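You operate a simulated robot arm through the tools that you are given. There is no shell and no other tool.

You run a simulated robot arm. Do the job below in one go: nothing can be reset, and whatever is moved stays where it is left.

TASK
Run the hand lever full ahead, then full astern; lock it at STOP.
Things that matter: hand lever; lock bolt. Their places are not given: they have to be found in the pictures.

The check looks at the end state, three seconds after you hand in, the way a careful person would. Anything else that was tipped, shoved, dropped, spilled or broken makes it a failure.

THE ROBOT
A 7-joint arm with a fingered hand, fixed in place. Base frame: the origin is at the foot of the arm, x ahead of it, y to its left, z up. Units: m, rad, N and s.
Its first joint turns from -2.007 to 2.007 rad. Payload 5 kg.
The TCP is the grasp point between the finger pads, 0.032 m short of the fingertips. In the tool frame z runs along the fingers and y along their closing line. The gripper opens to 0.16 m. The gripper's body begins 0.089 m behind the TCP. The gripper is a hand of 4 fingers: y runs from the thumb to the fingers, the wrist lies at [0, 0, -0.267] in the tool frame, and closing takes about 1.5 s.
Orientation is that of the tool frame in the base frame, as a unit quaternion [w, x, y, z]. With the fingers straight down and closing along the base's y, the tool's x points along the base's -x, its y along +y and its z along -z.

THE INTERFACE
- The arm moves only by the tool arm_command. Its argument "plan" is a list of rows, each an object (a shift or turn left out is 0, a gripper value left out holds the last) with "slide": the shift along the tool's x, y, z in m, a list of three; "rotation": the turn, a rotation vector about the tool's x, y, z in rad, a list of three. In form: [{"slide": [dx, dy, dz], "rotation": [wx, wy, wz]}, ...]. A call has 1 to 20 rows; each row shifts and turns the commanded pose from where the row before left it, along the tool's axes as they then stand. "grip" is the closure in counts, from 0 (fully open) to 255 (shut), set as the call begins (left out, the last holds). Each row takes 0.2 s and may step no farther than 0.05 m and 0.15 rad from the row before; otherwise, or with a gripper value out of range, the whole call is refused. Where a pose cannot be reached the arm comes as near as it can. A force on the tool above 40 N (or 10 N above the force at the start of the call, whichever is more), or a blocked arm, ends the call early, and 0.2 s more pass. Each finger travels about 0.045 m/s and halts on what it meets, pressing with about 27 N; the grip force reading is that of the motor and also rises with nothing between the fingers. The clock runs only during rows and for 0.2 s after the last one: add rows that do not move to give the fingers time. The reply holds the time, the measured pose of the TCP, the force on the tool along the base axes, the opening and the grip force, in the units named above and with some noise, with the torque about the TCP (base axes, N m) and any sound that the robot's microphone picked up.
- Cameras (640 x 400 px; columns grow to the right, rows downward): "scene" is fixed at [0.0506, 0.6498, 1.302]; the picture's right is [-0.59, -0.81, 0.00], its down [-0.45, 0.33, -0.83] and it looks along [0.67, -0.49, -0.56] (base axes); focal length 358 px, centre (320, 200). "wrist" rides on the gripper at [0.08, -0.004, -0.114] in the tool frame; the picture's right is [0.05, 1.00, 0.00], its down [-0.82, 0.04, -0.58] and it looks along [-0.58, 0.03, 0.82] (tool axes); focal length 265 px, centre (320, 200).
- snapshot(camera): a new picture of that camera. No time passes.
- move_column(by): slides the trunk up (or, below 0, down) by that many m; the arm rides with it, the base frame stays. It gives what a move gives, with no picture.
- set_fingers(finger1, finger2, finger3, thumb_bend): sets how far each is bent, from 0 (flat) to 1 (curled in); at 0.3 the hand is open as for a grip, at 0.7 the pads meet at the TCP. One left out holds its place. A second passes; each finger stops where it meets its share of the squeeze, and holds until it gets a number again. A gripper value or a shape takes the hand back. It gives what a move gives, with no picture; readings hold the bend of each and the force on the fingers (four entries, about 0 where the hand has none), thumb and palm.
- hand_shape(shape): the hand has 4 fingers and takes this shape, open, in about a second: jaw (thumb against the fingers, like two jaws); tri (thumb and two fingers); tip (a fingertip pinch); poke (one finger out to press); point (the index stretched); flat (the hand flat); cup (the hand cupped); fist (a fist). The gripper value then closes the fingers along that shape, each until it touches; the sizes above hold for jaw. It gives what a move gives, with no picture.
- locate(camera, pixels): for up to 12 pixels [column, row] of the newest picture of that camera ("zoom" is the newest enlarged one), the place [x, y, z] in the base frame of the surface seen there, good to about 0.002 m. No time passes.
- inspect(camera, box): a new picture of the part [left, top, right, bottom] of that camera's present view, enlarged. No time passes.
- sign_off(): hands the job in; it is judged then, once.

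Open the gripper and draw the arm clear of the work before you hand the job in, unless the task says otherwise.

The tools are called after ">>>" by a JSON object that holds its "name" and its "arguments". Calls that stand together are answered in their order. arm_command: Moves the arm, as the interface text tells. Its arguments: {"type":"object","properties":{"plan":{"type":"array","items":{"type":"object","properties":{"slide":{"type":"array","items":{"type":"number"}},"rotation":{"type":"array","items":{"type":"number"}}}}},"grip":{"type":"number"}},"required":["plan"]} The other tools are called the same way: move_column (by) slides the trunk up or down; hand_shape (shape) gives the hand a shape; set_fingers (finger1, finger2, finger3, thumb_bend) moves the fingers one by one; snapshot (camera) takes a picture; locate (camera, pixels) gives the place of the surface under pixels of a picture; inspect (camera, box) takes an enlarged picture of a part of a camera's view; sign_off () hands the job in.

At the start:

```text
t: 0.0
eef_pos: [0.7197, -0.1052, 0.7928]
ee_rot: [0.0, -0.001, 1.0, 0.0]
ft_force: [-0.3, 0.3, 0.0]
wrist_torque: [0.0, -0.02, 0.05]
finger_gap: 0.1598
grip_force: 0.1
shape: jaw
bend: [0.3, 0.3, 0.3, 0.3]
finger forces: [0.0, 0.1, 0.0, 0.0, 0.0, 0.0]
trunk travel left (down, up): [-0.35, 0.64]
```

scene: 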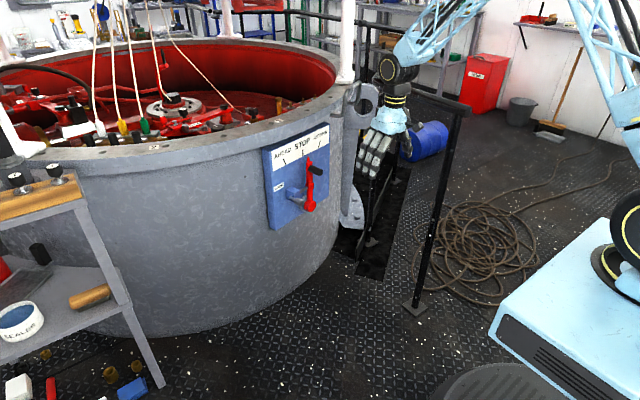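
wrist: 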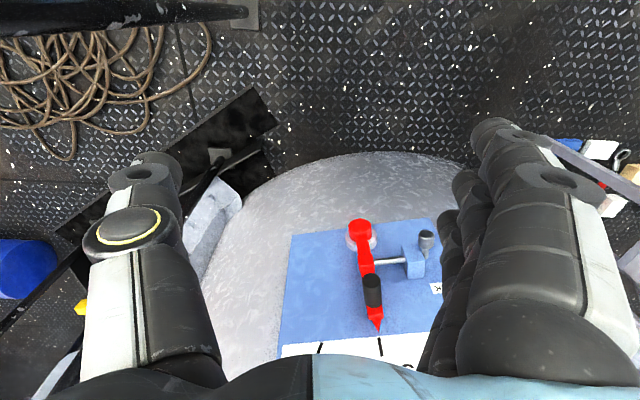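

The scene shows a blue panel with a red lever around (308,185) and a lock bolt near (292,193). I'll enlarge both views.

>>> {"name": "inspect", "arguments": {"camera": "scene", "box": [250, 115, 350, 240]}}

>>> {"name": "inspect", "arguments": {"camera": "wrist", "box": [270, 200, 450, 370]}}

```text
3.20 times, centred on (300, 178) of scene
```

zoom: 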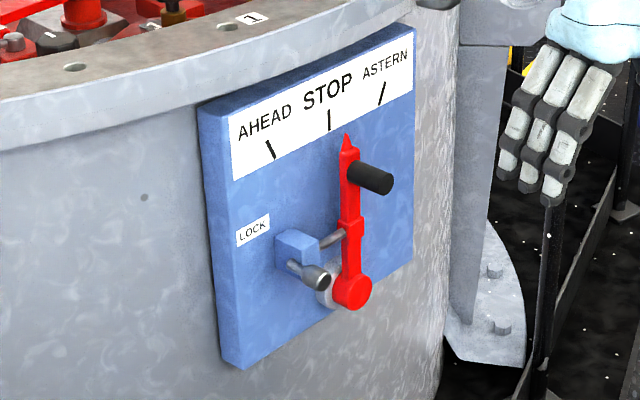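

```text
2.35 times, centred on (360, 285) of wrist
```

zoom: 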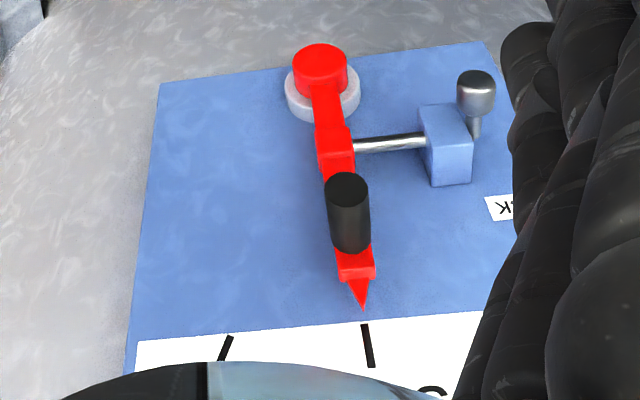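

The lever stands at STOP, and the bolt's rod runs from the block into the lever. I'll measure the panel, lever and bolt in the wrist zoom.

>>> {"name": "locate", "arguments": {"camera": "zoom", "pixels": [[320, 65], [335, 140], [348, 185], [350, 235], [355, 265], [362, 300], [385, 143], [440, 115], [477, 80], [474, 125], [450, 165], [250, 200]]}}

>>> {"name": "locate", "arguments": {"camera": "wrist", "pixels": [[320, 347], [380, 345], [295, 240], [425, 222], [290, 335], [380, 300]]}}

>>> {"name": "inspect", "arguments": {"camera": "scene", "box": [275, 150, 335, 220]}}

```text
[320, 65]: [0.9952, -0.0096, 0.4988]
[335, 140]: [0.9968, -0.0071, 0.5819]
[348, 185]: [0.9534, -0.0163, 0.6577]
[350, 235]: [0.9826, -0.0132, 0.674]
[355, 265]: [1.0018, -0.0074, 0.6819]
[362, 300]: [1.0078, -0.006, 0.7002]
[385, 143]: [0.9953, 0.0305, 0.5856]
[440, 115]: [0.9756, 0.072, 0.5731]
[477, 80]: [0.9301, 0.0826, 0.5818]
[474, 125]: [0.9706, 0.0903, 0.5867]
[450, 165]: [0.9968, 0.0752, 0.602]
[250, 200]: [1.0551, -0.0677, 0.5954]
```

```text
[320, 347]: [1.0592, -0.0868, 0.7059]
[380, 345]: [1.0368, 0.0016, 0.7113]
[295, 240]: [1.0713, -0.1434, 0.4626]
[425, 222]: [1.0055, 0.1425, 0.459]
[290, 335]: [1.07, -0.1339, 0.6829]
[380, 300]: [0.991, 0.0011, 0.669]
```

```text
5.71 times, centred on (305, 185) of scene
```

zoom: 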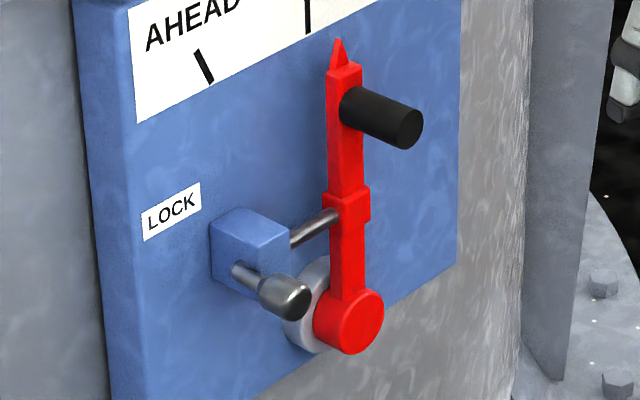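

The panel faces roughly -x, with horizontal axis about (-0.22, 0.975) and the bolt sliding along it. I'll measure the knob, stem, block and handle from the scene zoom as well.

>>> {"name": "locate", "arguments": {"camera": "zoom", "pixels": [[408, 128], [375, 115], [350, 105], [288, 300], [265, 290], [240, 270], [225, 255], [270, 265], [315, 228], [350, 325], [343, 160], [339, 50]]}}

>>> {"name": "locate", "arguments": {"camera": "scene", "pixels": [[285, 163], [303, 155], [319, 145], [270, 228], [264, 150], [328, 125], [325, 110], [260, 130], [300, 122], [341, 90], [360, 95], [440, 180]]}}

```text
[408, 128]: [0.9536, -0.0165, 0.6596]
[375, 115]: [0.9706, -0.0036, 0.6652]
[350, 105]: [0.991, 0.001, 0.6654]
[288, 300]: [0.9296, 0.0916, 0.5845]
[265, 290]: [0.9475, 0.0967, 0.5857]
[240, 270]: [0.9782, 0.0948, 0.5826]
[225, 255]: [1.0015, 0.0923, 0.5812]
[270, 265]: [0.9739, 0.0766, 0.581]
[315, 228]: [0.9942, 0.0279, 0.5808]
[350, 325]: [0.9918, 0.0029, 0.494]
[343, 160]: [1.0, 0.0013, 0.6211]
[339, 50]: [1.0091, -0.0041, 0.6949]
```

```text
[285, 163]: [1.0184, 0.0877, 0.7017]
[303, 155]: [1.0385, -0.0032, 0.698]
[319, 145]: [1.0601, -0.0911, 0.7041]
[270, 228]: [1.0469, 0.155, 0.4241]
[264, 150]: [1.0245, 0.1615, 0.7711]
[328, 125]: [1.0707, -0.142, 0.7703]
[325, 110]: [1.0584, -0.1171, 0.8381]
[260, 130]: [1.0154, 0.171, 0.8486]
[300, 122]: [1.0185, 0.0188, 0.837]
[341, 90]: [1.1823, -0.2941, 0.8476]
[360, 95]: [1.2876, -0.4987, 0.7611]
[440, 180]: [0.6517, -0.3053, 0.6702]
```

Geometry is clear: the lever pivot is at z≈0.494 and s≈0. The handle end is near (0.953,-0.016,0.659) and the bolt knob near (0.932,0.085,0.582), pulling toward +y. I'll start pitching the hand from pointing down to pointing at the panel, in place, and watch the reach.

>>> {"name": "arm_command", "arguments": {"plan": [{"rotation": [0, -0.15, 0]}, {"rotation": [0, -0.15, 0]}, {"rotation": [0, -0.15, 0]}, {"rotation": [0, -0.15, 0]}, {"rotation": [0, -0.15, 0]}, {}, {}]}}

>>> {"name": "snapshot", "arguments": {"camera": "scene"}}

>>> {"name": "locate", "arguments": {"camera": "scene", "pixels": [[375, 80], [465, 105], [420, 100], [450, 130], [425, 280], [400, 170]]}}

```text
t: 1.6
eef_pos: [0.7196, -0.1044, 0.7932]
ee_rot: [0.367, 0.0, 0.93, 0.0]
ft_force: [0.1, -0.1, -0.2]
wrist_torque: [0.0, -0.02, -0.01]
finger_gap: 0.1601
grip_force: 0.1
shape: jaw
bend: [0.3, 0.3, 0.3, 0.3]
finger forces: [0.1, 0.0, 0.0, 0.0, 0.0, 0.0]
trunk travel left (down, up): [-0.35, 0.64]
```

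```text
taken
```

scene: 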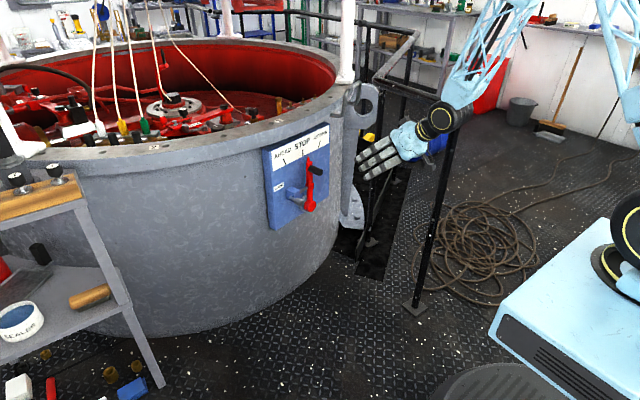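

```text
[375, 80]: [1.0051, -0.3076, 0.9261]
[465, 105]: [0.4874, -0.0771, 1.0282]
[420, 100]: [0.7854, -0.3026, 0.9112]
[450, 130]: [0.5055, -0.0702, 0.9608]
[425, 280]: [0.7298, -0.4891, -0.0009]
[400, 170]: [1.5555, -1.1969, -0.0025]
```

The hand tilts freely, and the rail at y≈-0.30 is well clear. I'll finish the pitch and yaw so the tool points square at the panel.

>>> {"name": "arm_command", "arguments": {"plan": [{"rotation": [0, -0.15, 0]}, {"rotation": [0, -0.15, 0]}, {"rotation": [0, -0.15, 0]}, {"rotation": [0, -0.15, 0]}, {"rotation": [0, -0.15, 0]}, {"rotation": [0, -0.0708, 0]}, {"rotation": [-0.113, 0, 0]}, {"rotation": [-0.113, 0, 0]}, {}, {}]}}

>>> {"name": "snapshot", "arguments": {"camera": "scene"}}

>>> {"name": "snapshot", "arguments": {"camera": "wrist"}}

```text
t: 3.8
eef_pos: [0.7203, -0.1036, 0.7925]
ee_rot: [0.702, -0.08, 0.703, 0.079]
ft_force: [0.3, 0.1, 0.2]
wrist_torque: [0.0, -0.03, 0.02]
finger_gap: 0.16
grip_force: 0.0
shape: jaw
bend: [0.3, 0.3, 0.3, 0.3]
finger forces: [0.1, 0.0, 0.0, 0.0, 0.0, 0.0]
trunk travel left (down, up): [-0.35, 0.64]
```

```text
taken
```

scene: 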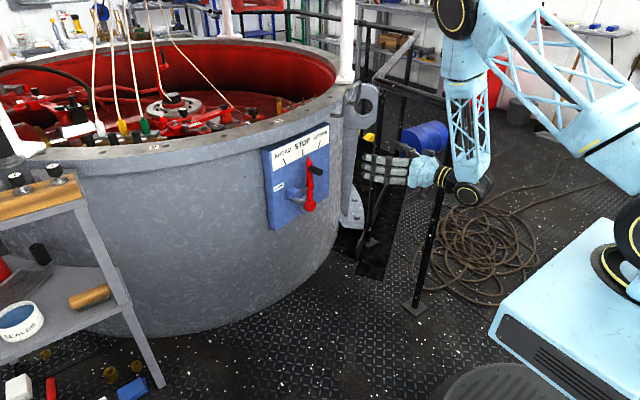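

```text
taken
```

wrist: 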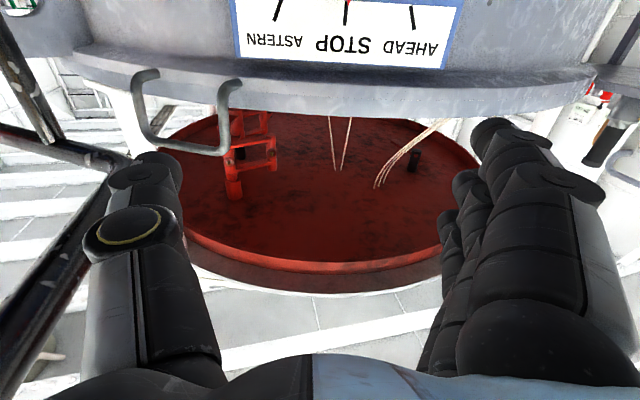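

The tool now points square at the panel, with tool x down, y along the bolt axis and z into the panel. I'll move to a stand-off in front of the bolt knob (s≈0.107, z≈0.581, about 0.2 m out).

>>> {"name": "arm_command", "arguments": {"plan": [{"slide": [0.03525, 0.0228, 0]}, {"slide": [0.03525, 0.0228, 0]}, {"slide": [0.03525, 0.0228, 0]}, {"slide": [0.03525, 0.0228, 0]}, {"slide": [0.03525, 0.0228, 0]}, {"slide": [0.03525, 0.0228, 0]}, {"slide": [0, 0, 0.044]}, {"slide": [0, 0, 0.044]}, {"slide": [0, 0, 0.044]}, {}, {}], "grip": 70}}

>>> {"name": "snapshot", "arguments": {"camera": "scene"}}

>>> {"name": "snapshot", "arguments": {"camera": "wrist"}}

```text
t: 6.2
eef_pos: [0.8181, 0.0587, 0.5805]
ee_rot: [0.702, -0.08, 0.703, 0.079]
ft_force: [0.2, -0.4, -0.1]
wrist_torque: [0.0, 0.01, 0.02]
finger_gap: 0.1165
grip_force: 0.0
shape: jaw
bend: [0.65, 0.65, 0.65, 0.61]
finger forces: [0.0, 0.0, 0.1, 0.0, 0.0, 0.0]
trunk travel left (down, up): [-0.35, 0.64]
```

```text
taken
```

scene: 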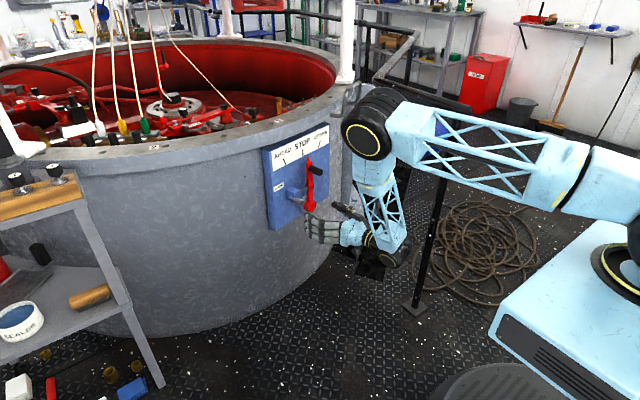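

```text
taken
```

wrist: 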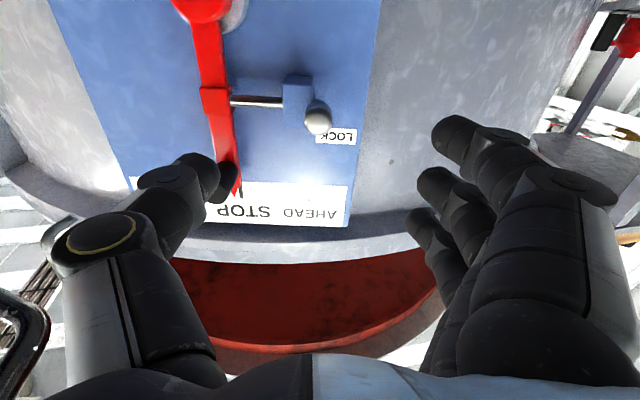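

The hand faces the knob at (318,117) in the wrist view. The forearm joint above (scene (365,135)) may come near the tank rim when I advance, so I'll measure it and the knob.

>>> {"name": "locate", "arguments": {"camera": "scene", "pixels": [[365, 138], [345, 130], [375, 95], [350, 150], [375, 195], [385, 240], [310, 218], [320, 232]]}}

>>> {"name": "inspect", "arguments": {"camera": "wrist", "box": [190, 60, 390, 200]}}

>>> {"name": "locate", "arguments": {"camera": "wrist", "pixels": [[318, 117], [300, 110], [255, 101], [318, 103], [215, 100], [225, 180], [200, 175], [460, 130]]}}

```text
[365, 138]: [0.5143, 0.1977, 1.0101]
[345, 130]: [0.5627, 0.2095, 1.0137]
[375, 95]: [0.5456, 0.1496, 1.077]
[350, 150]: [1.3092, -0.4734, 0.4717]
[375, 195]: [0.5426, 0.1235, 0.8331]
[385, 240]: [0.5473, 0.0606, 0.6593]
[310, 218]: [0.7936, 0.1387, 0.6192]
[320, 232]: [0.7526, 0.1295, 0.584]
```

```text
2.86 times, centred on (290, 130) of wrist
```

zoom: 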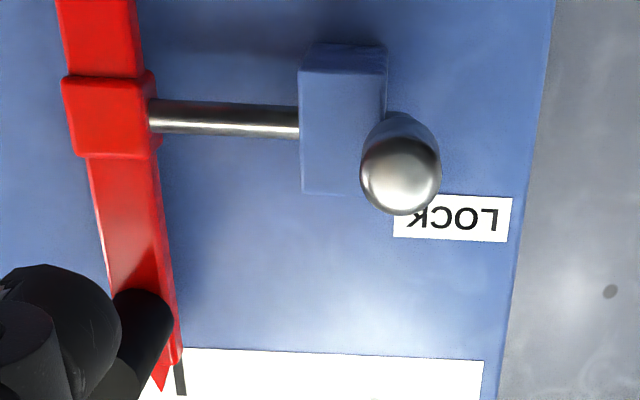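

```text
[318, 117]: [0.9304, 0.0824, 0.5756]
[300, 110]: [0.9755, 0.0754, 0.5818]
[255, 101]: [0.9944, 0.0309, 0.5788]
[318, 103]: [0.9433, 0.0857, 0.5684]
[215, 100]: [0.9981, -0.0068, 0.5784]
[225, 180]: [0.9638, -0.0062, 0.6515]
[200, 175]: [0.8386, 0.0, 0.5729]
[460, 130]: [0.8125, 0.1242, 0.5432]
```

The arm joints are clear of the rim and the TCP is in line with the knob (s 0.106 against 0.105). I'll advance 0.115 m so the open jaws straddle the knob.

>>> {"name": "arm_command", "arguments": {"plan": [{"slide": [0, 0, 0.03]}, {"slide": [0, 0, 0.03]}, {"slide": [0, -0.001, 0.03]}, {"slide": [0.001, -0.001, 0.025]}, {}, {}]}}

>>> {"name": "snapshot", "arguments": {"camera": "scene"}}

>>> {"name": "snapshot", "arguments": {"camera": "wrist"}}

>>> {"name": "inspect", "arguments": {"camera": "scene", "box": [260, 130, 360, 240]}}

```text
t: 7.6
eef_pos: [0.9291, 0.0825, 0.5813]
ee_rot: [0.703, -0.08, 0.703, 0.079]
ft_force: [-0.1, -0.3, -0.4]
wrist_torque: [0.0, -0.01, 0.02]
finger_gap: 0.1162
grip_force: 0.0
shape: jaw
bend: [0.65, 0.65, 0.65, 0.61]
finger forces: [0.0, 0.0, 0.0, 0.0, 0.0, 0.0]
trunk travel left (down, up): [-0.35, 0.64]
```

```text
taken
```

scene: 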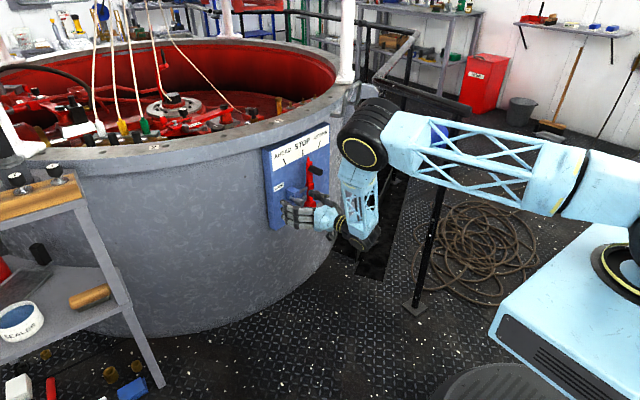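

```text
taken
```

wrist: 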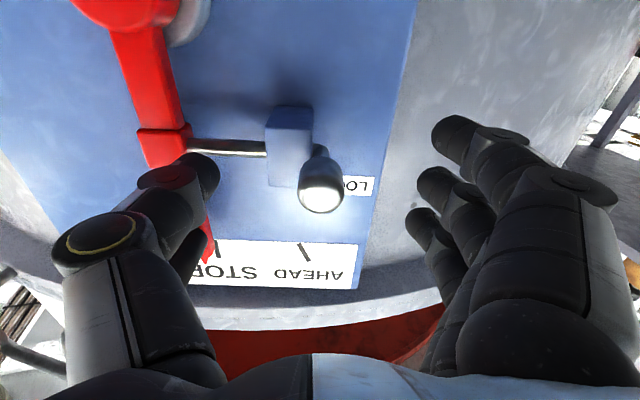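

```text
3.64 times, centred on (310, 185) of scene
```

zoom: 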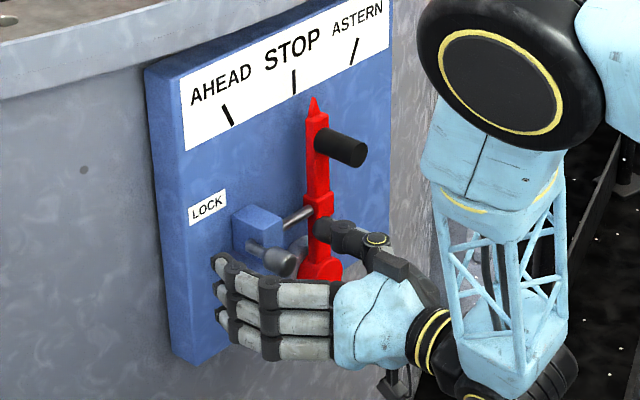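

The jaws straddle the knob at wrist (320,190), and the scene zoom shows the fingers left of it and the thumb right of it. I'll close on the knob.

>>> {"name": "arm_command", "arguments": {"plan": [{}, {}, {}, {}, {}, {}, {}, {}], "grip": 200}}

>>> {"name": "snapshot", "arguments": {"camera": "wrist"}}

>>> {"name": "inspect", "arguments": {"camera": "scene", "box": [260, 130, 360, 240]}}

```text
t: 9.4
eef_pos: [0.9287, 0.0824, 0.581]
ee_rot: [0.702, -0.08, 0.703, 0.08]
ft_force: [1.0, 0.7, 0.4]
wrist_torque: [0.0, 0.0, 0.03]
finger_gap: 0.035
grip_force: 0.1
shape: jaw
bend: [0.73, 0.73, 0.73, 0.7]
finger forces: [0.0, 0.0, 0.0, 0.1, 0.0, 0.0]
trunk travel left (down, up): [-0.35, 0.64]
```

```text
taken
```

wrist: 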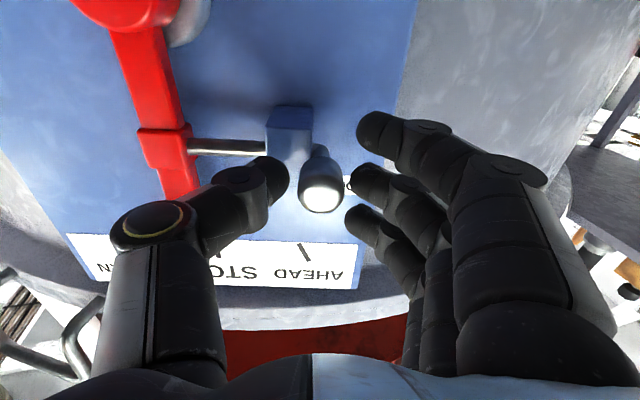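

```text
3.64 times, centred on (310, 185) of scene
```

zoom: 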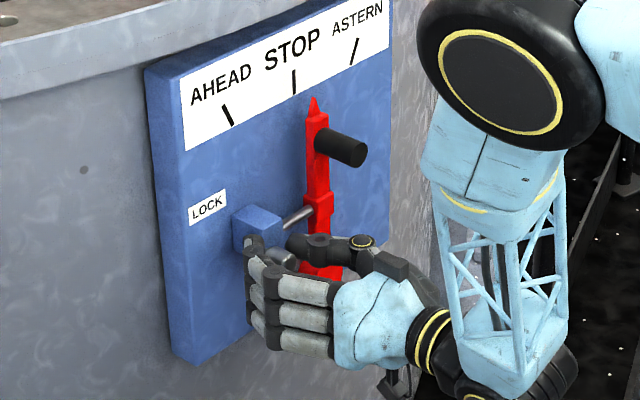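

The fingers closed to a 0.035 m gap without touching, and the knob is still untouched between them. I'll close further to grip it.

>>> {"name": "arm_command", "arguments": {"plan": [{}, {}, {}, {}, {}, {}], "grip": 235}}

>>> {"name": "snapshot", "arguments": {"camera": "wrist"}}

```text
t: 10.8
eef_pos: [0.9297, 0.0829, 0.5801]
ee_rot: [0.703, -0.08, 0.702, 0.08]
ft_force: [4.1, 0.0, 0.6]
wrist_torque: [0.0, 0.0, 0.12]
finger_gap: 0.0054
grip_force: 27.1
shape: jaw
bend: [0.68, 0.72, 0.68, 0.7]
finger forces: [0.0, 15.4, 0.1, 0.0, 16.7, 0.0]
trunk travel left (down, up): [-0.35, 0.64]
```

```text
taken
```

wrist: 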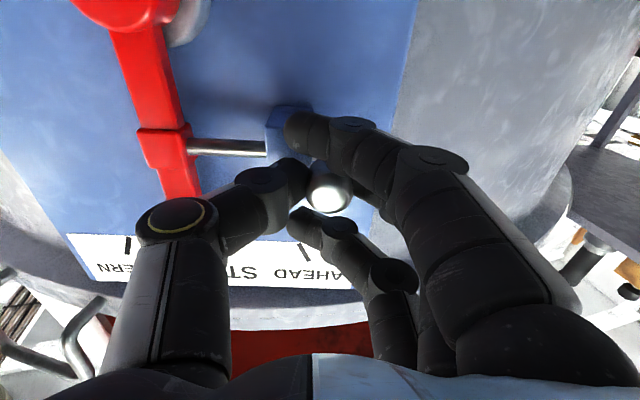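

The thumb and middle finger hold the knob, with 15–17 N on each. I'll pull it gently toward +y (tool +y) and watch the force.

>>> {"name": "arm_command", "arguments": {"plan": [{"slide": [0, 0.005, 0]}, {"slide": [0, 0.005, 0]}, {"slide": [0, 0.005, 0]}, {"slide": [0, 0.005, 0]}, {}]}}

>>> {"name": "snapshot", "arguments": {"camera": "wrist"}}

>>> {"name": "inspect", "arguments": {"camera": "scene", "box": [260, 130, 360, 240]}}

```text
t: 12.0
eef_pos: [0.926, 0.101, 0.58]
ee_rot: [0.702, -0.08, 0.704, 0.079]
ft_force: [-5.3, -2.5, -3.8]
wrist_torque: [-0.03, 0.07, 0.21]
finger_gap: 0.0057
grip_force: 26.6
shape: jaw
bend: [0.68, 0.72, 0.68, 0.7]
finger forces: [0.0, 16.4, 0.0, 0.0, 17.2, 0.0]
trunk travel left (down, up): [-0.35, 0.64]
```

```text
taken
```

wrist: 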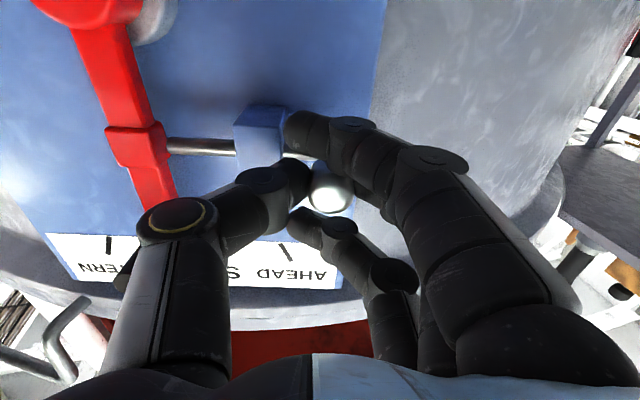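

```text
3.64 times, centred on (310, 185) of scene
```

zoom: 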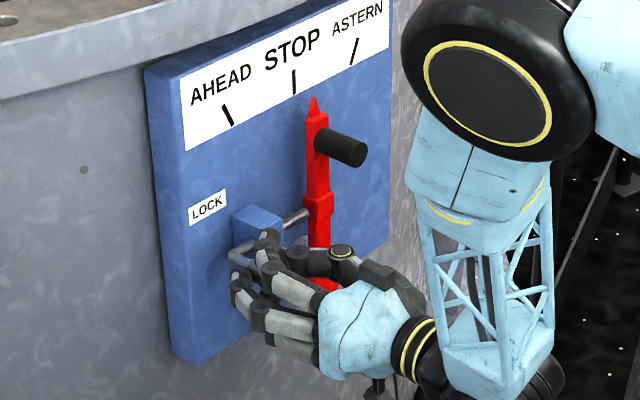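

The bolt slides out freely, and in the scene zoom its rod end at (305,213) is leaving the lever. I'll keep pulling in small steps until it stops.

>>> {"name": "arm_command", "arguments": {"plan": [{"slide": [0, 0.005, 0]}, {"slide": [0, 0.005, 0]}, {"slide": [0, 0.005, 0]}, {"slide": [0, 0.005, 0]}, {}]}}

>>> {"name": "snapshot", "arguments": {"camera": "wrist"}}

>>> {"name": "inspect", "arguments": {"camera": "scene", "box": [260, 130, 360, 240]}}

```text
t: 13.2
eef_pos: [0.9213, 0.1204, 0.5815]
ee_rot: [0.702, -0.08, 0.703, 0.079]
ft_force: [-13.8, -4.5, -0.8]
wrist_torque: [0.0, 0.02, 0.3]
finger_gap: 0.0063
grip_force: 27.3
shape: jaw
bend: [0.68, 0.72, 0.68, 0.71]
finger forces: [0.0, 18.4, 0.0, 0.0, 19.3, 0.1]
trunk travel left (down, up): [-0.35, 0.64]
```

```text
taken
```

wrist: 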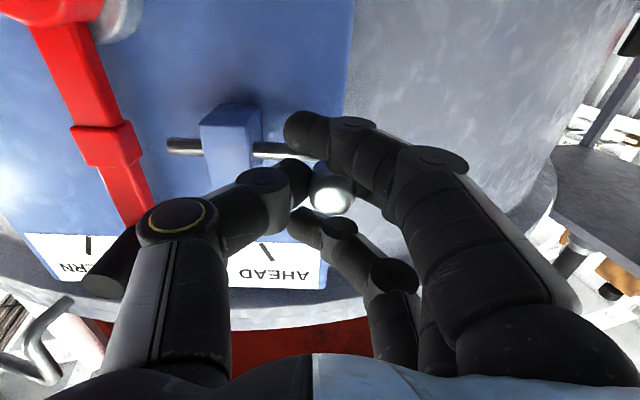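

```text
3.64 times, centred on (310, 185) of scene
```

zoom: 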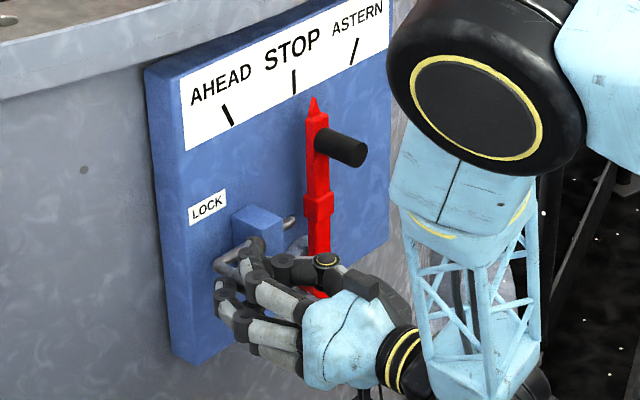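

The rod end, wrist (168,146), is clear of the lever at STOP, but it still sits in the lever's swing toward AHEAD, so it must come further. There is also 14 N of outward force building, so I'll ease the hand out slightly while I keep pulling.

>>> {"name": "arm_command", "arguments": {"plan": [{"slide": [0, 0, -0.002]}, {"slide": [0, 0.004, -0.001]}, {"slide": [0, 0.004, 0]}, {}]}}

>>> {"name": "snapshot", "arguments": {"camera": "wrist"}}

```text
t: 14.2
eef_pos: [0.9179, 0.1287, 0.581]
ee_rot: [0.703, -0.079, 0.703, 0.079]
ft_force: [7.8, -0.6, -1.8]
wrist_torque: [-0.04, 0.02, 0.16]
finger_gap: 0.0054
grip_force: 27.4
shape: jaw
bend: [0.68, 0.72, 0.68, 0.7]
finger forces: [0.0, 13.6, 0.0, 0.1, 14.6, 0.0]
trunk travel left (down, up): [-0.35, 0.64]
```

```text
taken
```

wrist: 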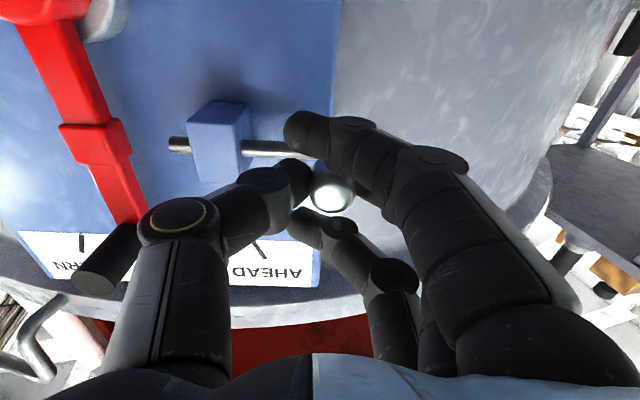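

The force is relieved and the bolt is still moving, with the rod end now at wrist (172,145). I'll keep pulling.

>>> {"name": "arm_command", "arguments": {"plan": [{"slide": [0, 0.005, -0.0002]}, {"slide": [0, 0.005, -0.0003]}, {"slide": [0, 0.004, -0.0003]}, {}]}}

>>> {"name": "snapshot", "arguments": {"camera": "wrist"}}

```text
t: 15.2
eef_pos: [0.914, 0.1424, 0.5814]
ee_rot: [0.702, -0.08, 0.703, 0.079]
ft_force: [10.4, 0.4, -1.4]
wrist_torque: [-0.04, -0.03, 0.1]
finger_gap: 0.0048
grip_force: 27.4
shape: jaw
bend: [0.68, 0.71, 0.68, 0.7]
finger forces: [0.1, 12.6, 0.1, 0.0, 14.6, 0.0]
trunk travel left (down, up): [-0.35, 0.64]
```

```text
taken
```

wrist: 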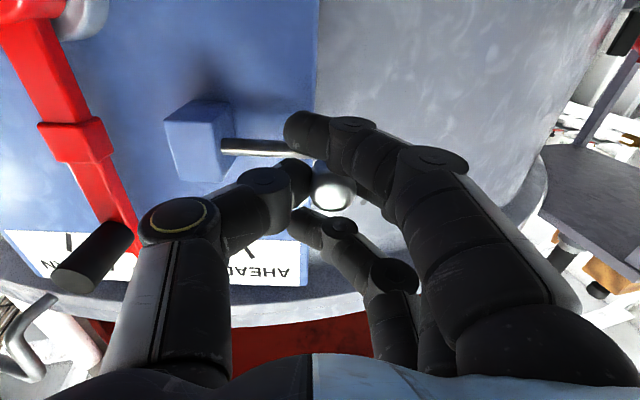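

The rod no longer shows left of the block in the wrist view. I'll check from the scene camera whether any still protrudes.

>>> {"name": "inspect", "arguments": {"camera": "scene", "box": [265, 150, 335, 225]}}

```text
5.33 times, centred on (300, 188) of scene
```

zoom: 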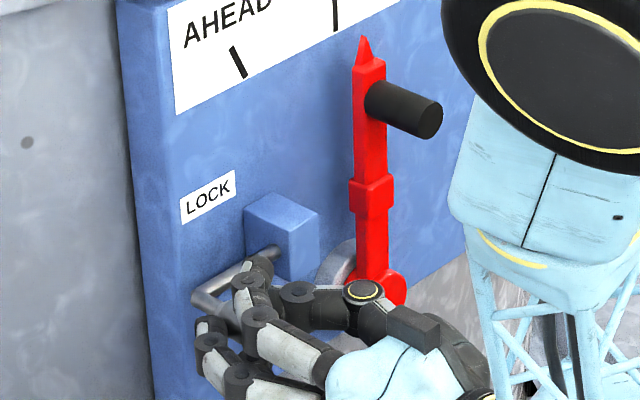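

I can't rule out a few millimetres of hidden rod, so I'll pull a little further, feeling for the end stop.

>>> {"name": "arm_command", "arguments": {"plan": [{"slide": [0, 0.003, 0.0005]}, {"slide": [0, 0.003, 0.0005]}, {}]}}

>>> {"name": "snapshot", "arguments": {"camera": "wrist"}}

```text
t: 16.0
eef_pos: [0.9137, 0.1452, 0.5798]
ee_rot: [0.702, -0.08, 0.703, 0.079]
ft_force: [0.6, -18.1, 1.7]
wrist_torque: [0.0, -0.09, -0.33]
finger_gap: 0.006
grip_force: 27.4
shape: jaw
bend: [0.68, 0.71, 0.68, 0.7]
finger forces: [0.0, 9.6, 0.0, 0.0, 28.3, 0.0]
trunk travel left (down, up): [-0.35, 0.64]
```

```text
taken
```

wrist: 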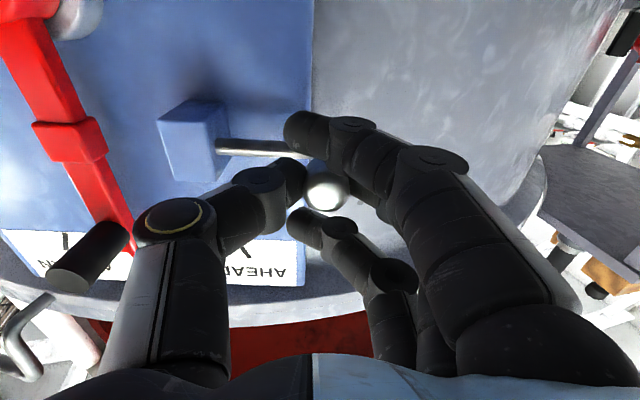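

The bolt has reached its end stop, with 18 N resisting in y. I'll ease back, open the jaws and withdraw straight out.

>>> {"name": "arm_command", "arguments": {"plan": [{"slide": [0, -0.003, 0]}, {}]}}

>>> {"name": "arm_command", "arguments": {"plan": [{}, {}, {}, {}, {}, {}], "grip": 100}}

>>> {"name": "snapshot", "arguments": {"camera": "wrist"}}

```text
t: 16.6
eef_pos: [0.9137, 0.1451, 0.5799]
ee_rot: [0.702, -0.08, 0.703, 0.08]
ft_force: [-0.9, -12.3, 4.3]
wrist_torque: [-0.04, -0.06, -0.14]
finger_gap: 0.0062
grip_force: 26.8
shape: jaw
bend: [0.68, 0.71, 0.68, 0.71]
finger forces: [0.0, 12.8, 0.0, 0.1, 24.1, 0.1]
trunk travel left (down, up): [-0.35, 0.64]
```

```text
t: 18.0
eef_pos: [0.9157, 0.1443, 0.5804]
ee_rot: [0.702, -0.08, 0.703, 0.079]
ft_force: [-0.1, -0.7, -0.1]
wrist_torque: [0.02, 0.0, 0.01]
finger_gap: 0.0974
grip_force: 0.0
shape: jaw
bend: [0.71, 0.71, 0.71, 0.69]
finger forces: [0.0, 0.0, 0.0, 0.0, 0.0, 0.0]
trunk travel left (down, up): [-0.35, 0.64]
```

```text
taken
```

wrist: 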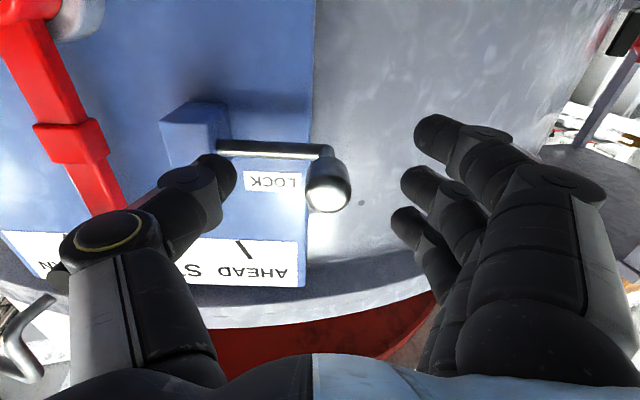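

The knob is free at wrist (328,190) and the bolt stays out. I'll retract and line up with the lever handle (s≈0.003, z≈0.659).

>>> {"name": "arm_command", "arguments": {"plan": [{"slide": [0, 0, -0.05]}, {"slide": [0, 0, -0.05]}, {"slide": [-0.0197, -0.0415, 0]}, {"slide": [-0.0197, -0.0415, 0]}, {"slide": [-0.0197, -0.0415, 0]}, {"slide": [-0.0197, -0.0415, 0]}, {}, {}]}}

>>> {"name": "snapshot", "arguments": {"camera": "wrist"}}

>>> {"name": "snapshot", "arguments": {"camera": "scene"}}

```text
t: 19.8
eef_pos: [0.851, -0.0405, 0.6607]
ee_rot: [0.702, -0.079, 0.703, 0.078]
ft_force: [0.6, 0.4, -0.2]
wrist_torque: [0.01, 0.02, 0.03]
finger_gap: 0.097
grip_force: 0.0
shape: jaw
bend: [0.71, 0.71, 0.71, 0.69]
finger forces: [0.1, 0.0, 0.0, 0.1, 0.0, 0.0]
trunk travel left (down, up): [-0.35, 0.64]
```

```text
taken
```

wrist: 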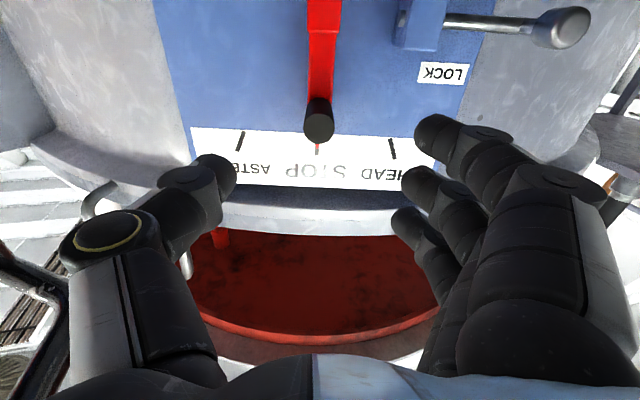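

```text
taken
```

scene: 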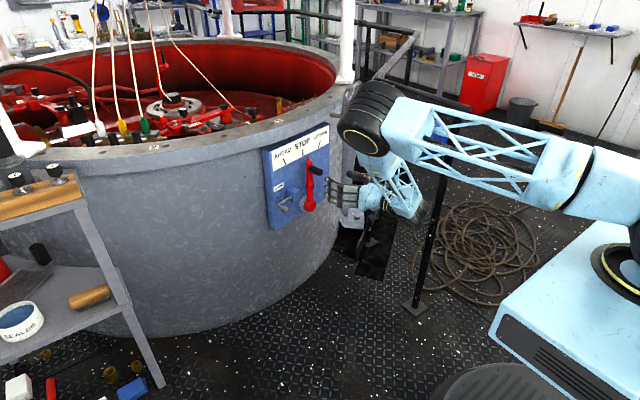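

>>> {"name": "inspect", "arguments": {"camera": "wrist", "box": [220, 0, 420, 170]}}

>>> {"name": "locate", "arguments": {"camera": "wrist", "pixels": [[319, 125], [319, 103], [310, 120], [328, 122], [322, 60], [318, 150], [240, 140], [392, 148], [200, 165], [430, 125], [560, 30], [550, 60]]}}

```text
2.35 times, centred on (320, 85) of wrist
```

zoom: 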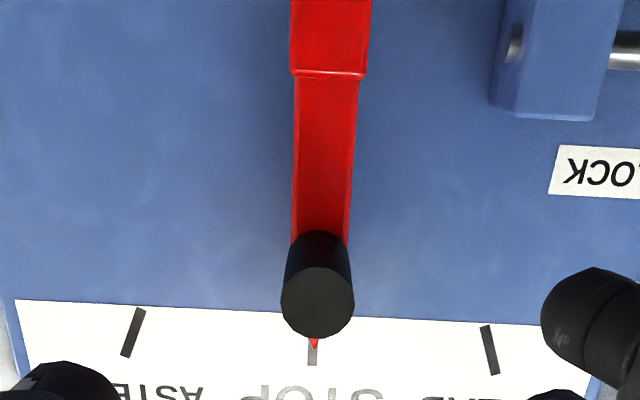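

```text
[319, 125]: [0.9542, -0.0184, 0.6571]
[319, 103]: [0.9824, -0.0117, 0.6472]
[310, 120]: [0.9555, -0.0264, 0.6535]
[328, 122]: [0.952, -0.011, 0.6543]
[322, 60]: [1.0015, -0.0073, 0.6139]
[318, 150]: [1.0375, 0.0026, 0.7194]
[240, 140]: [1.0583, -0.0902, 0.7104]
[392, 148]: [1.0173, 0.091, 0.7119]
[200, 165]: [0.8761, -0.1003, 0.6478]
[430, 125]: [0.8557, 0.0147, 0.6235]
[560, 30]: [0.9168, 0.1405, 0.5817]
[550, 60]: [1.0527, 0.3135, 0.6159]
```

The handle end is at (0.954,-0.018,0.657) and the bolt rod sits flush in its block. The TCP is in line, so I'll advance 0.112 m around the handle and close.

>>> {"name": "arm_command", "arguments": {"plan": [{"slide": [0.001, -0.001, 0.03]}, {"slide": [0.001, 0, 0.03]}, {"slide": [0, 0, 0.03]}, {"slide": [0, 0, 0.022]}, {}]}}

>>> {"name": "arm_command", "arguments": {"plan": [{}, {}, {}, {}, {}, {}, {}, {}, {}, {}], "grip": 235}}

>>> {"name": "snapshot", "arguments": {"camera": "wrist"}}

>>> {"name": "inspect", "arguments": {"camera": "scene", "box": [260, 130, 360, 240]}}

```text
t: 21.0
eef_pos: [0.9641, -0.0161, 0.6575]
ee_rot: [0.702, -0.08, 0.704, 0.079]
ft_force: [0.8, 0.1, 0.4]
wrist_torque: [-0.01, 0.03, 0.01]
finger_gap: 0.0975
grip_force: 0.0
shape: jaw
bend: [0.71, 0.71, 0.71, 0.69]
finger forces: [0.1, 0.1, 0.0, 0.0, 0.0, 0.1]
trunk travel left (down, up): [-0.35, 0.64]
```

```text
t: 23.2
eef_pos: [0.9627, -0.0187, 0.6574]
ee_rot: [0.702, -0.079, 0.703, 0.079]
ft_force: [7.6, -9.3, -1.1]
wrist_torque: [-0.01, 0.0, -0.11]
finger_gap: 0.0076
grip_force: 27.3
shape: jaw
bend: [0.68, 0.72, 0.68, 0.7]
finger forces: [0.1, 11.3, 0.0, 0.0, 22.3, 0.1]
trunk travel left (down, up): [-0.35, 0.64]
```

```text
taken
```

wrist: 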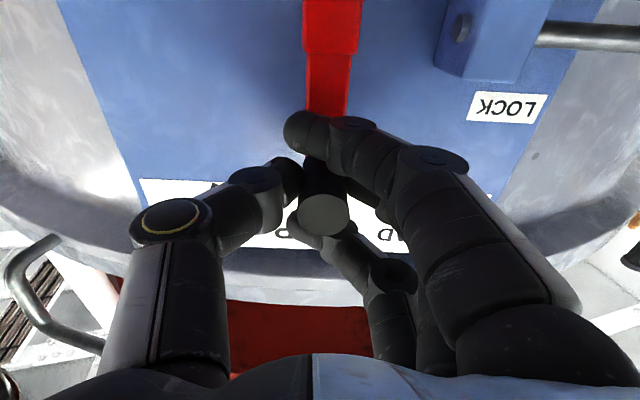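

```text
3.64 times, centred on (310, 185) of scene
```

zoom: 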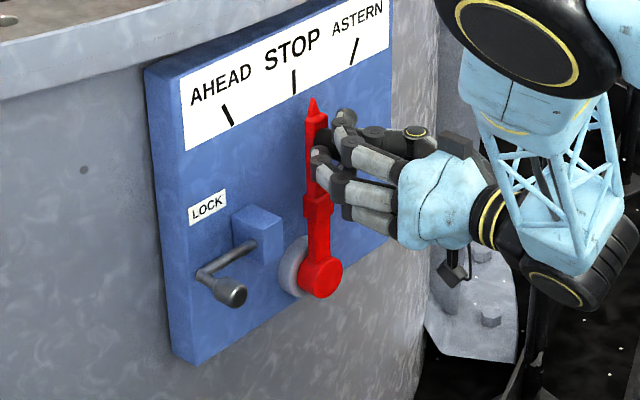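

The handle is held, with the thumb at 22 N and the middle finger at 11 N. I'll swing along the arc (radius ≈0.165 m) toward AHEAD (+y) by about 0.2 rad first.

>>> {"name": "arm_command", "arguments": {"plan": [{"slide": [0.0002, 0.00825, 0]}, {"slide": [0.0006, 0.0082, 0]}, {"slide": [0.001, 0.0082, 0]}, {"slide": [0.0014, 0.0081, 0]}, {}]}}

>>> {"name": "snapshot", "arguments": {"camera": "wrist"}}

>>> {"name": "inspect", "arguments": {"camera": "scene", "box": [260, 130, 360, 240]}}

```text
t: 24.4
eef_pos: [0.955, 0.017, 0.6557]
ee_rot: [0.702, -0.08, 0.703, 0.081]
ft_force: [4.2, -10.2, 7.2]
wrist_torque: [-0.42, -0.19, -0.12]
finger_gap: 0.007
grip_force: 27.2
shape: jaw
bend: [0.68, 0.72, 0.68, 0.7]
finger forces: [0.0, 12.9, 0.0, 0.0, 21.7, 0.0]
trunk travel left (down, up): [-0.35, 0.64]
```

```text
taken
```

wrist: 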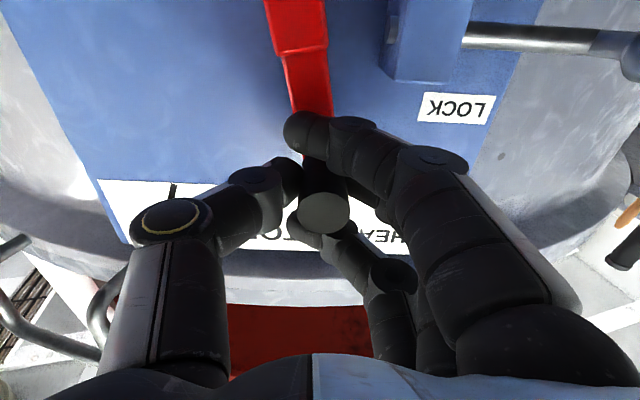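

```text
3.64 times, centred on (310, 185) of scene
```

zoom: 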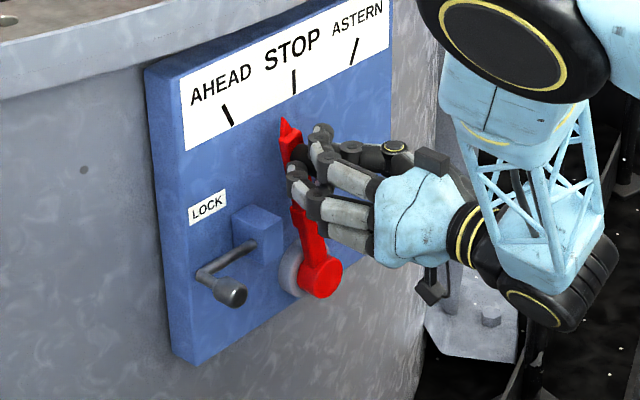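

The lever follows with about 10 N, and its pointer is midway to AHEAD. I'll continue along the arc toward the end stop.

>>> {"name": "arm_command", "arguments": {"plan": [{"slide": [0.0011, 0.008, 0]}, {"slide": [0.002, 0.0079, 0]}, {"slide": [0.0024, 0.0077, 0]}, {"slide": [0.0028, 0.0076, 0]}, {}]}}

>>> {"name": "snapshot", "arguments": {"camera": "wrist"}}

>>> {"name": "inspect", "arguments": {"camera": "scene", "box": [260, 130, 360, 240]}}

```text
t: 25.6
eef_pos: [0.9475, 0.047, 0.6457]
ee_rot: [0.703, -0.08, 0.703, 0.08]
ft_force: [5.0, -6.2, 10.3]
wrist_torque: [-0.4, -0.3, -0.03]
finger_gap: 0.007
grip_force: 27.1
shape: jaw
bend: [0.68, 0.72, 0.68, 0.7]
finger forces: [0.0, 12.6, 0.0, 0.1, 20.6, 0.0]
trunk travel left (down, up): [-0.35, 0.64]
```

```text
taken
```

wrist: 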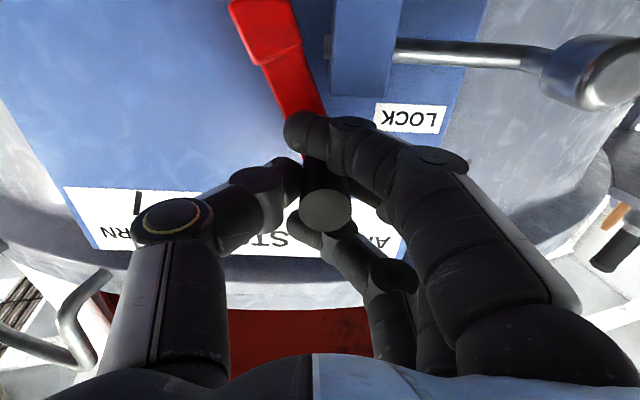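

```text
3.64 times, centred on (310, 185) of scene
```

zoom: 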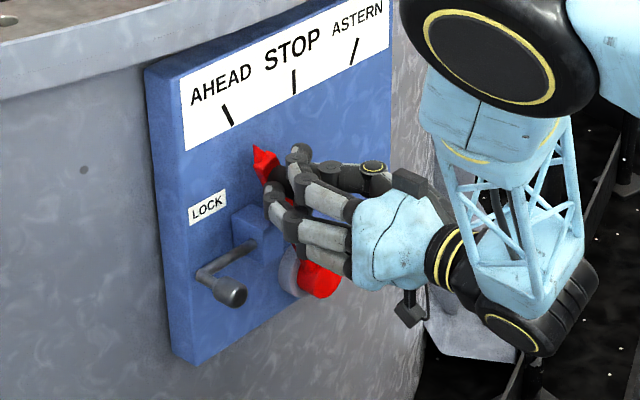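

The pointer is near the AHEAD mark at θ≈0.40 rad and no stop is felt yet. I'll continue in small steps until it resists.

>>> {"name": "arm_command", "arguments": {"plan": [{"slide": [0.0022, 0.0074, 0]}, {"slide": [0.003, 0.0072, 0]}, {}]}}

>>> {"name": "inspect", "arguments": {"camera": "scene", "box": [260, 130, 360, 240]}}

```text
t: 26.5
eef_pos: [0.946, 0.056, 0.644]
ee_rot: [0.705, -0.077, 0.701, 0.075]
ft_force: [1.7, -26.1, 11.0]
wrist_torque: [-0.21, -0.25, -0.56]
finger_gap: 0.0092
grip_force: 27.3
shape: jaw
bend: [0.68, 0.72, 0.68, 0.7]
finger forces: [0.0, 7.4, 0.0, 0.0, 33.7, 0.0]
trunk travel left (down, up): [-0.35, 0.64]
stopped in row 3: the force on the tool passed its limit at 41 N (the readings are from after the stop); the commanded pose is now the measured one
```

```text
3.64 times, centred on (310, 185) of scene
```

zoom: 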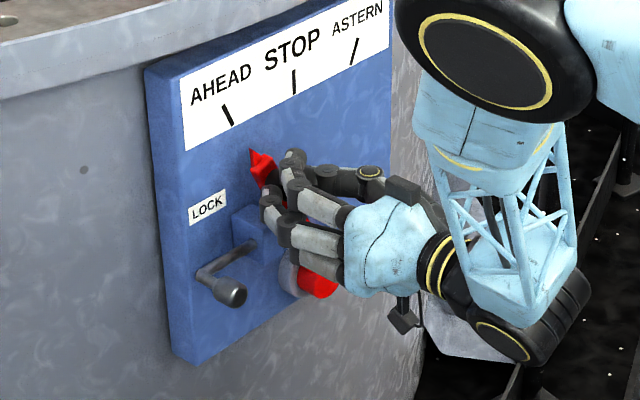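

Force passed 41 N at θ≈0.44 rad. I'll check that this is the lever's own stop rather than the bolt block.

>>> {"name": "snapshot", "arguments": {"camera": "wrist"}}

>>> {"name": "inspect", "arguments": {"camera": "wrist", "box": [200, 0, 420, 140]}}

>>> {"name": "locate", "arguments": {"camera": "scene", "pixels": [[319, 207], [301, 179]]}}

```text
taken
```

wrist: 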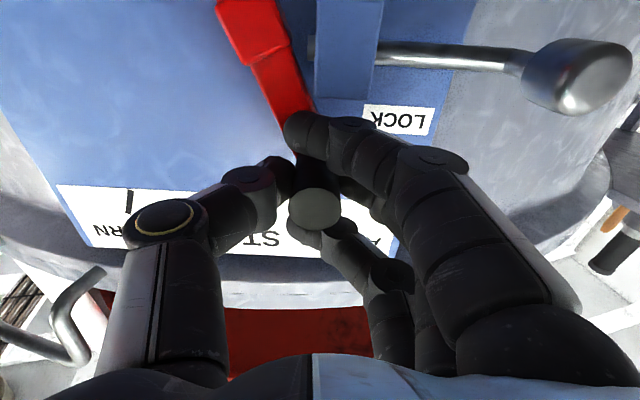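

```text
2.86 times, centred on (310, 70) of wrist
```

zoom: 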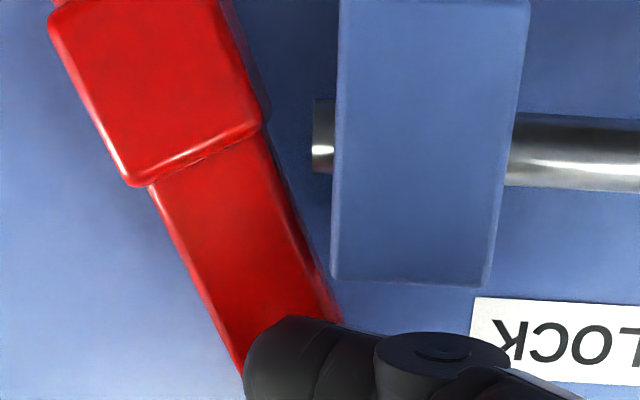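

```text
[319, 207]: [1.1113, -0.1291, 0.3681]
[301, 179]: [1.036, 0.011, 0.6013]
```

The lug still clears the rod, so this is the AHEAD stop: full ahead is done. I'll swing back along the arc to STOP, then go on to ASTERN.

>>> {"name": "arm_command", "arguments": {"plan": [{"slide": [-0.0023, -0.0076, 0]}, {"slide": [-0.0019, -0.0077, 0]}, {"slide": [-0.0026, -0.0078, 0]}, {"slide": [-0.0022, -0.008, 0]}, {"slide": [-0.0018, -0.0081, 0]}, {"slide": [-0.0014, -0.0081, 0]}, {"slide": [-0.0009, -0.0082, 0]}, {"slide": [-0.0005, -0.0082, 0]}, {"slide": [-0.0001, -0.0066, 0]}, {}]}}

>>> {"name": "snapshot", "arguments": {"camera": "wrist"}}

>>> {"name": "inspect", "arguments": {"camera": "scene", "box": [260, 130, 360, 240]}}

```text
t: 28.7
eef_pos: [0.9616, -0.0079, 0.6614]
ee_rot: [0.705, -0.08, 0.7, 0.079]
ft_force: [-17.0, 11.1, 21.8]
wrist_torque: [0.85, -0.3, 0.97]
finger_gap: 0.0066
grip_force: 26.7
shape: jaw
bend: [0.68, 0.71, 0.68, 0.73]
finger forces: [0.0, 25.8, 0.0, 0.0, 8.1, 0.0]
trunk travel left (down, up): [-0.35, 0.64]
```

```text
taken
```

wrist: 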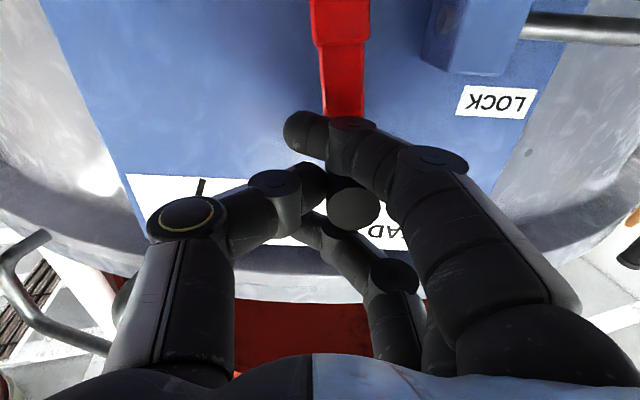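

```text
3.64 times, centred on (310, 185) of scene
```

zoom: 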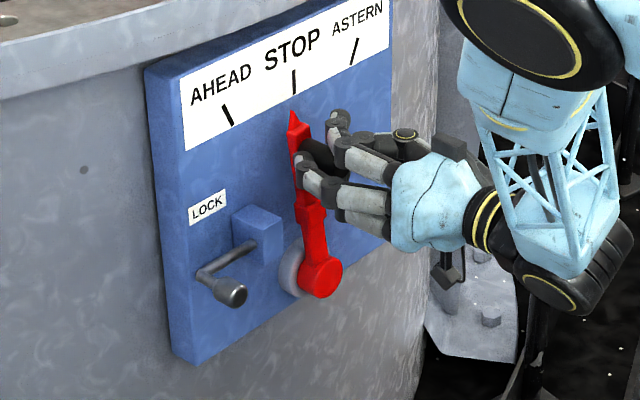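

The lever is almost back to STOP, but the handle has shifted in the grip and side forces of about 20 N have built up. I'll open to release them and re-centre.

>>> {"name": "arm_command", "arguments": {"plan": [{}, {}, {}, {}, {}, {}], "grip": 110}}

>>> {"name": "snapshot", "arguments": {"camera": "wrist"}}

>>> {"name": "inspect", "arguments": {"camera": "scene", "box": [260, 130, 360, 240]}}

>>> {"name": "locate", "arguments": {"camera": "wrist", "pixels": [[352, 205], [350, 190]]}}

```text
t: 30.1
eef_pos: [0.9617, -0.0079, 0.656]
ee_rot: [0.703, -0.079, 0.702, 0.079]
ft_force: [-0.2, -0.3, 0.8]
wrist_torque: [0.0, 0.01, 0.01]
finger_gap: 0.0906
grip_force: 0.1
shape: jaw
bend: [0.71, 0.72, 0.71, 0.7]
finger forces: [0.0, 0.1, 0.0, 0.0, 0.1, 0.0]
trunk travel left (down, up): [-0.35, 0.64]
```

```text
taken
```

wrist: 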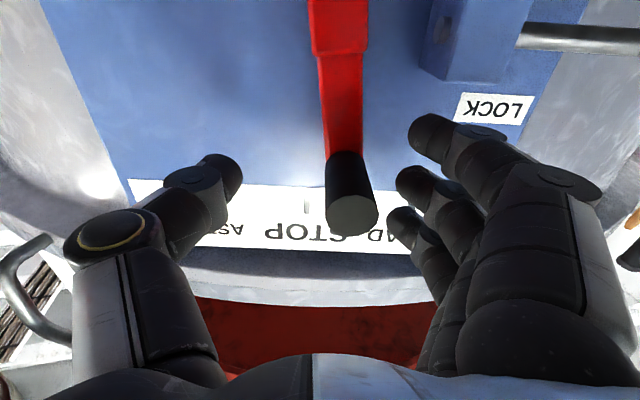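

```text
3.64 times, centred on (310, 185) of scene
```

zoom: 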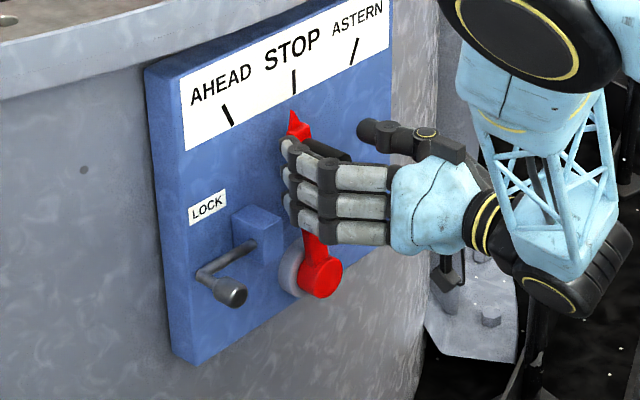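

```text
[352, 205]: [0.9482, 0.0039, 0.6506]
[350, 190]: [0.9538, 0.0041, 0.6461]
```

The lever holds where left, with the handle now at s≈0.024 and θ≈0.14 rad. Before regripping I'll measure the hub centre more precisely to get the true radius.

>>> {"name": "inspect", "arguments": {"camera": "scene", "box": [285, 150, 345, 215]}}

```text
6.15 times, centred on (315, 182) of scene
```

zoom: 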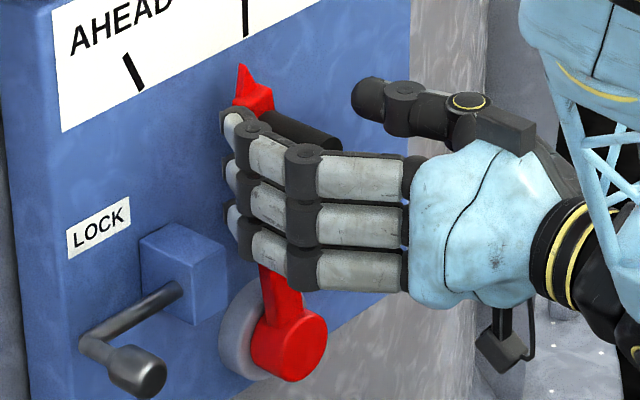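

>>> {"name": "locate", "arguments": {"camera": "zoom", "pixels": [[300, 350], [300, 325], [300, 375], [280, 350], [320, 350], [243, 68], [255, 100], [322, 145]]}}

```text
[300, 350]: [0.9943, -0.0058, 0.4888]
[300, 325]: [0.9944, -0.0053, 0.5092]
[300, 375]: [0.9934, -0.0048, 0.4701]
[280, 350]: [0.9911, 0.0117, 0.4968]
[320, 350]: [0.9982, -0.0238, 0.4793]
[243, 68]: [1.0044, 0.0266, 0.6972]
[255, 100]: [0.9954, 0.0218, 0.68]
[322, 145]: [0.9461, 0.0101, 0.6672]
```

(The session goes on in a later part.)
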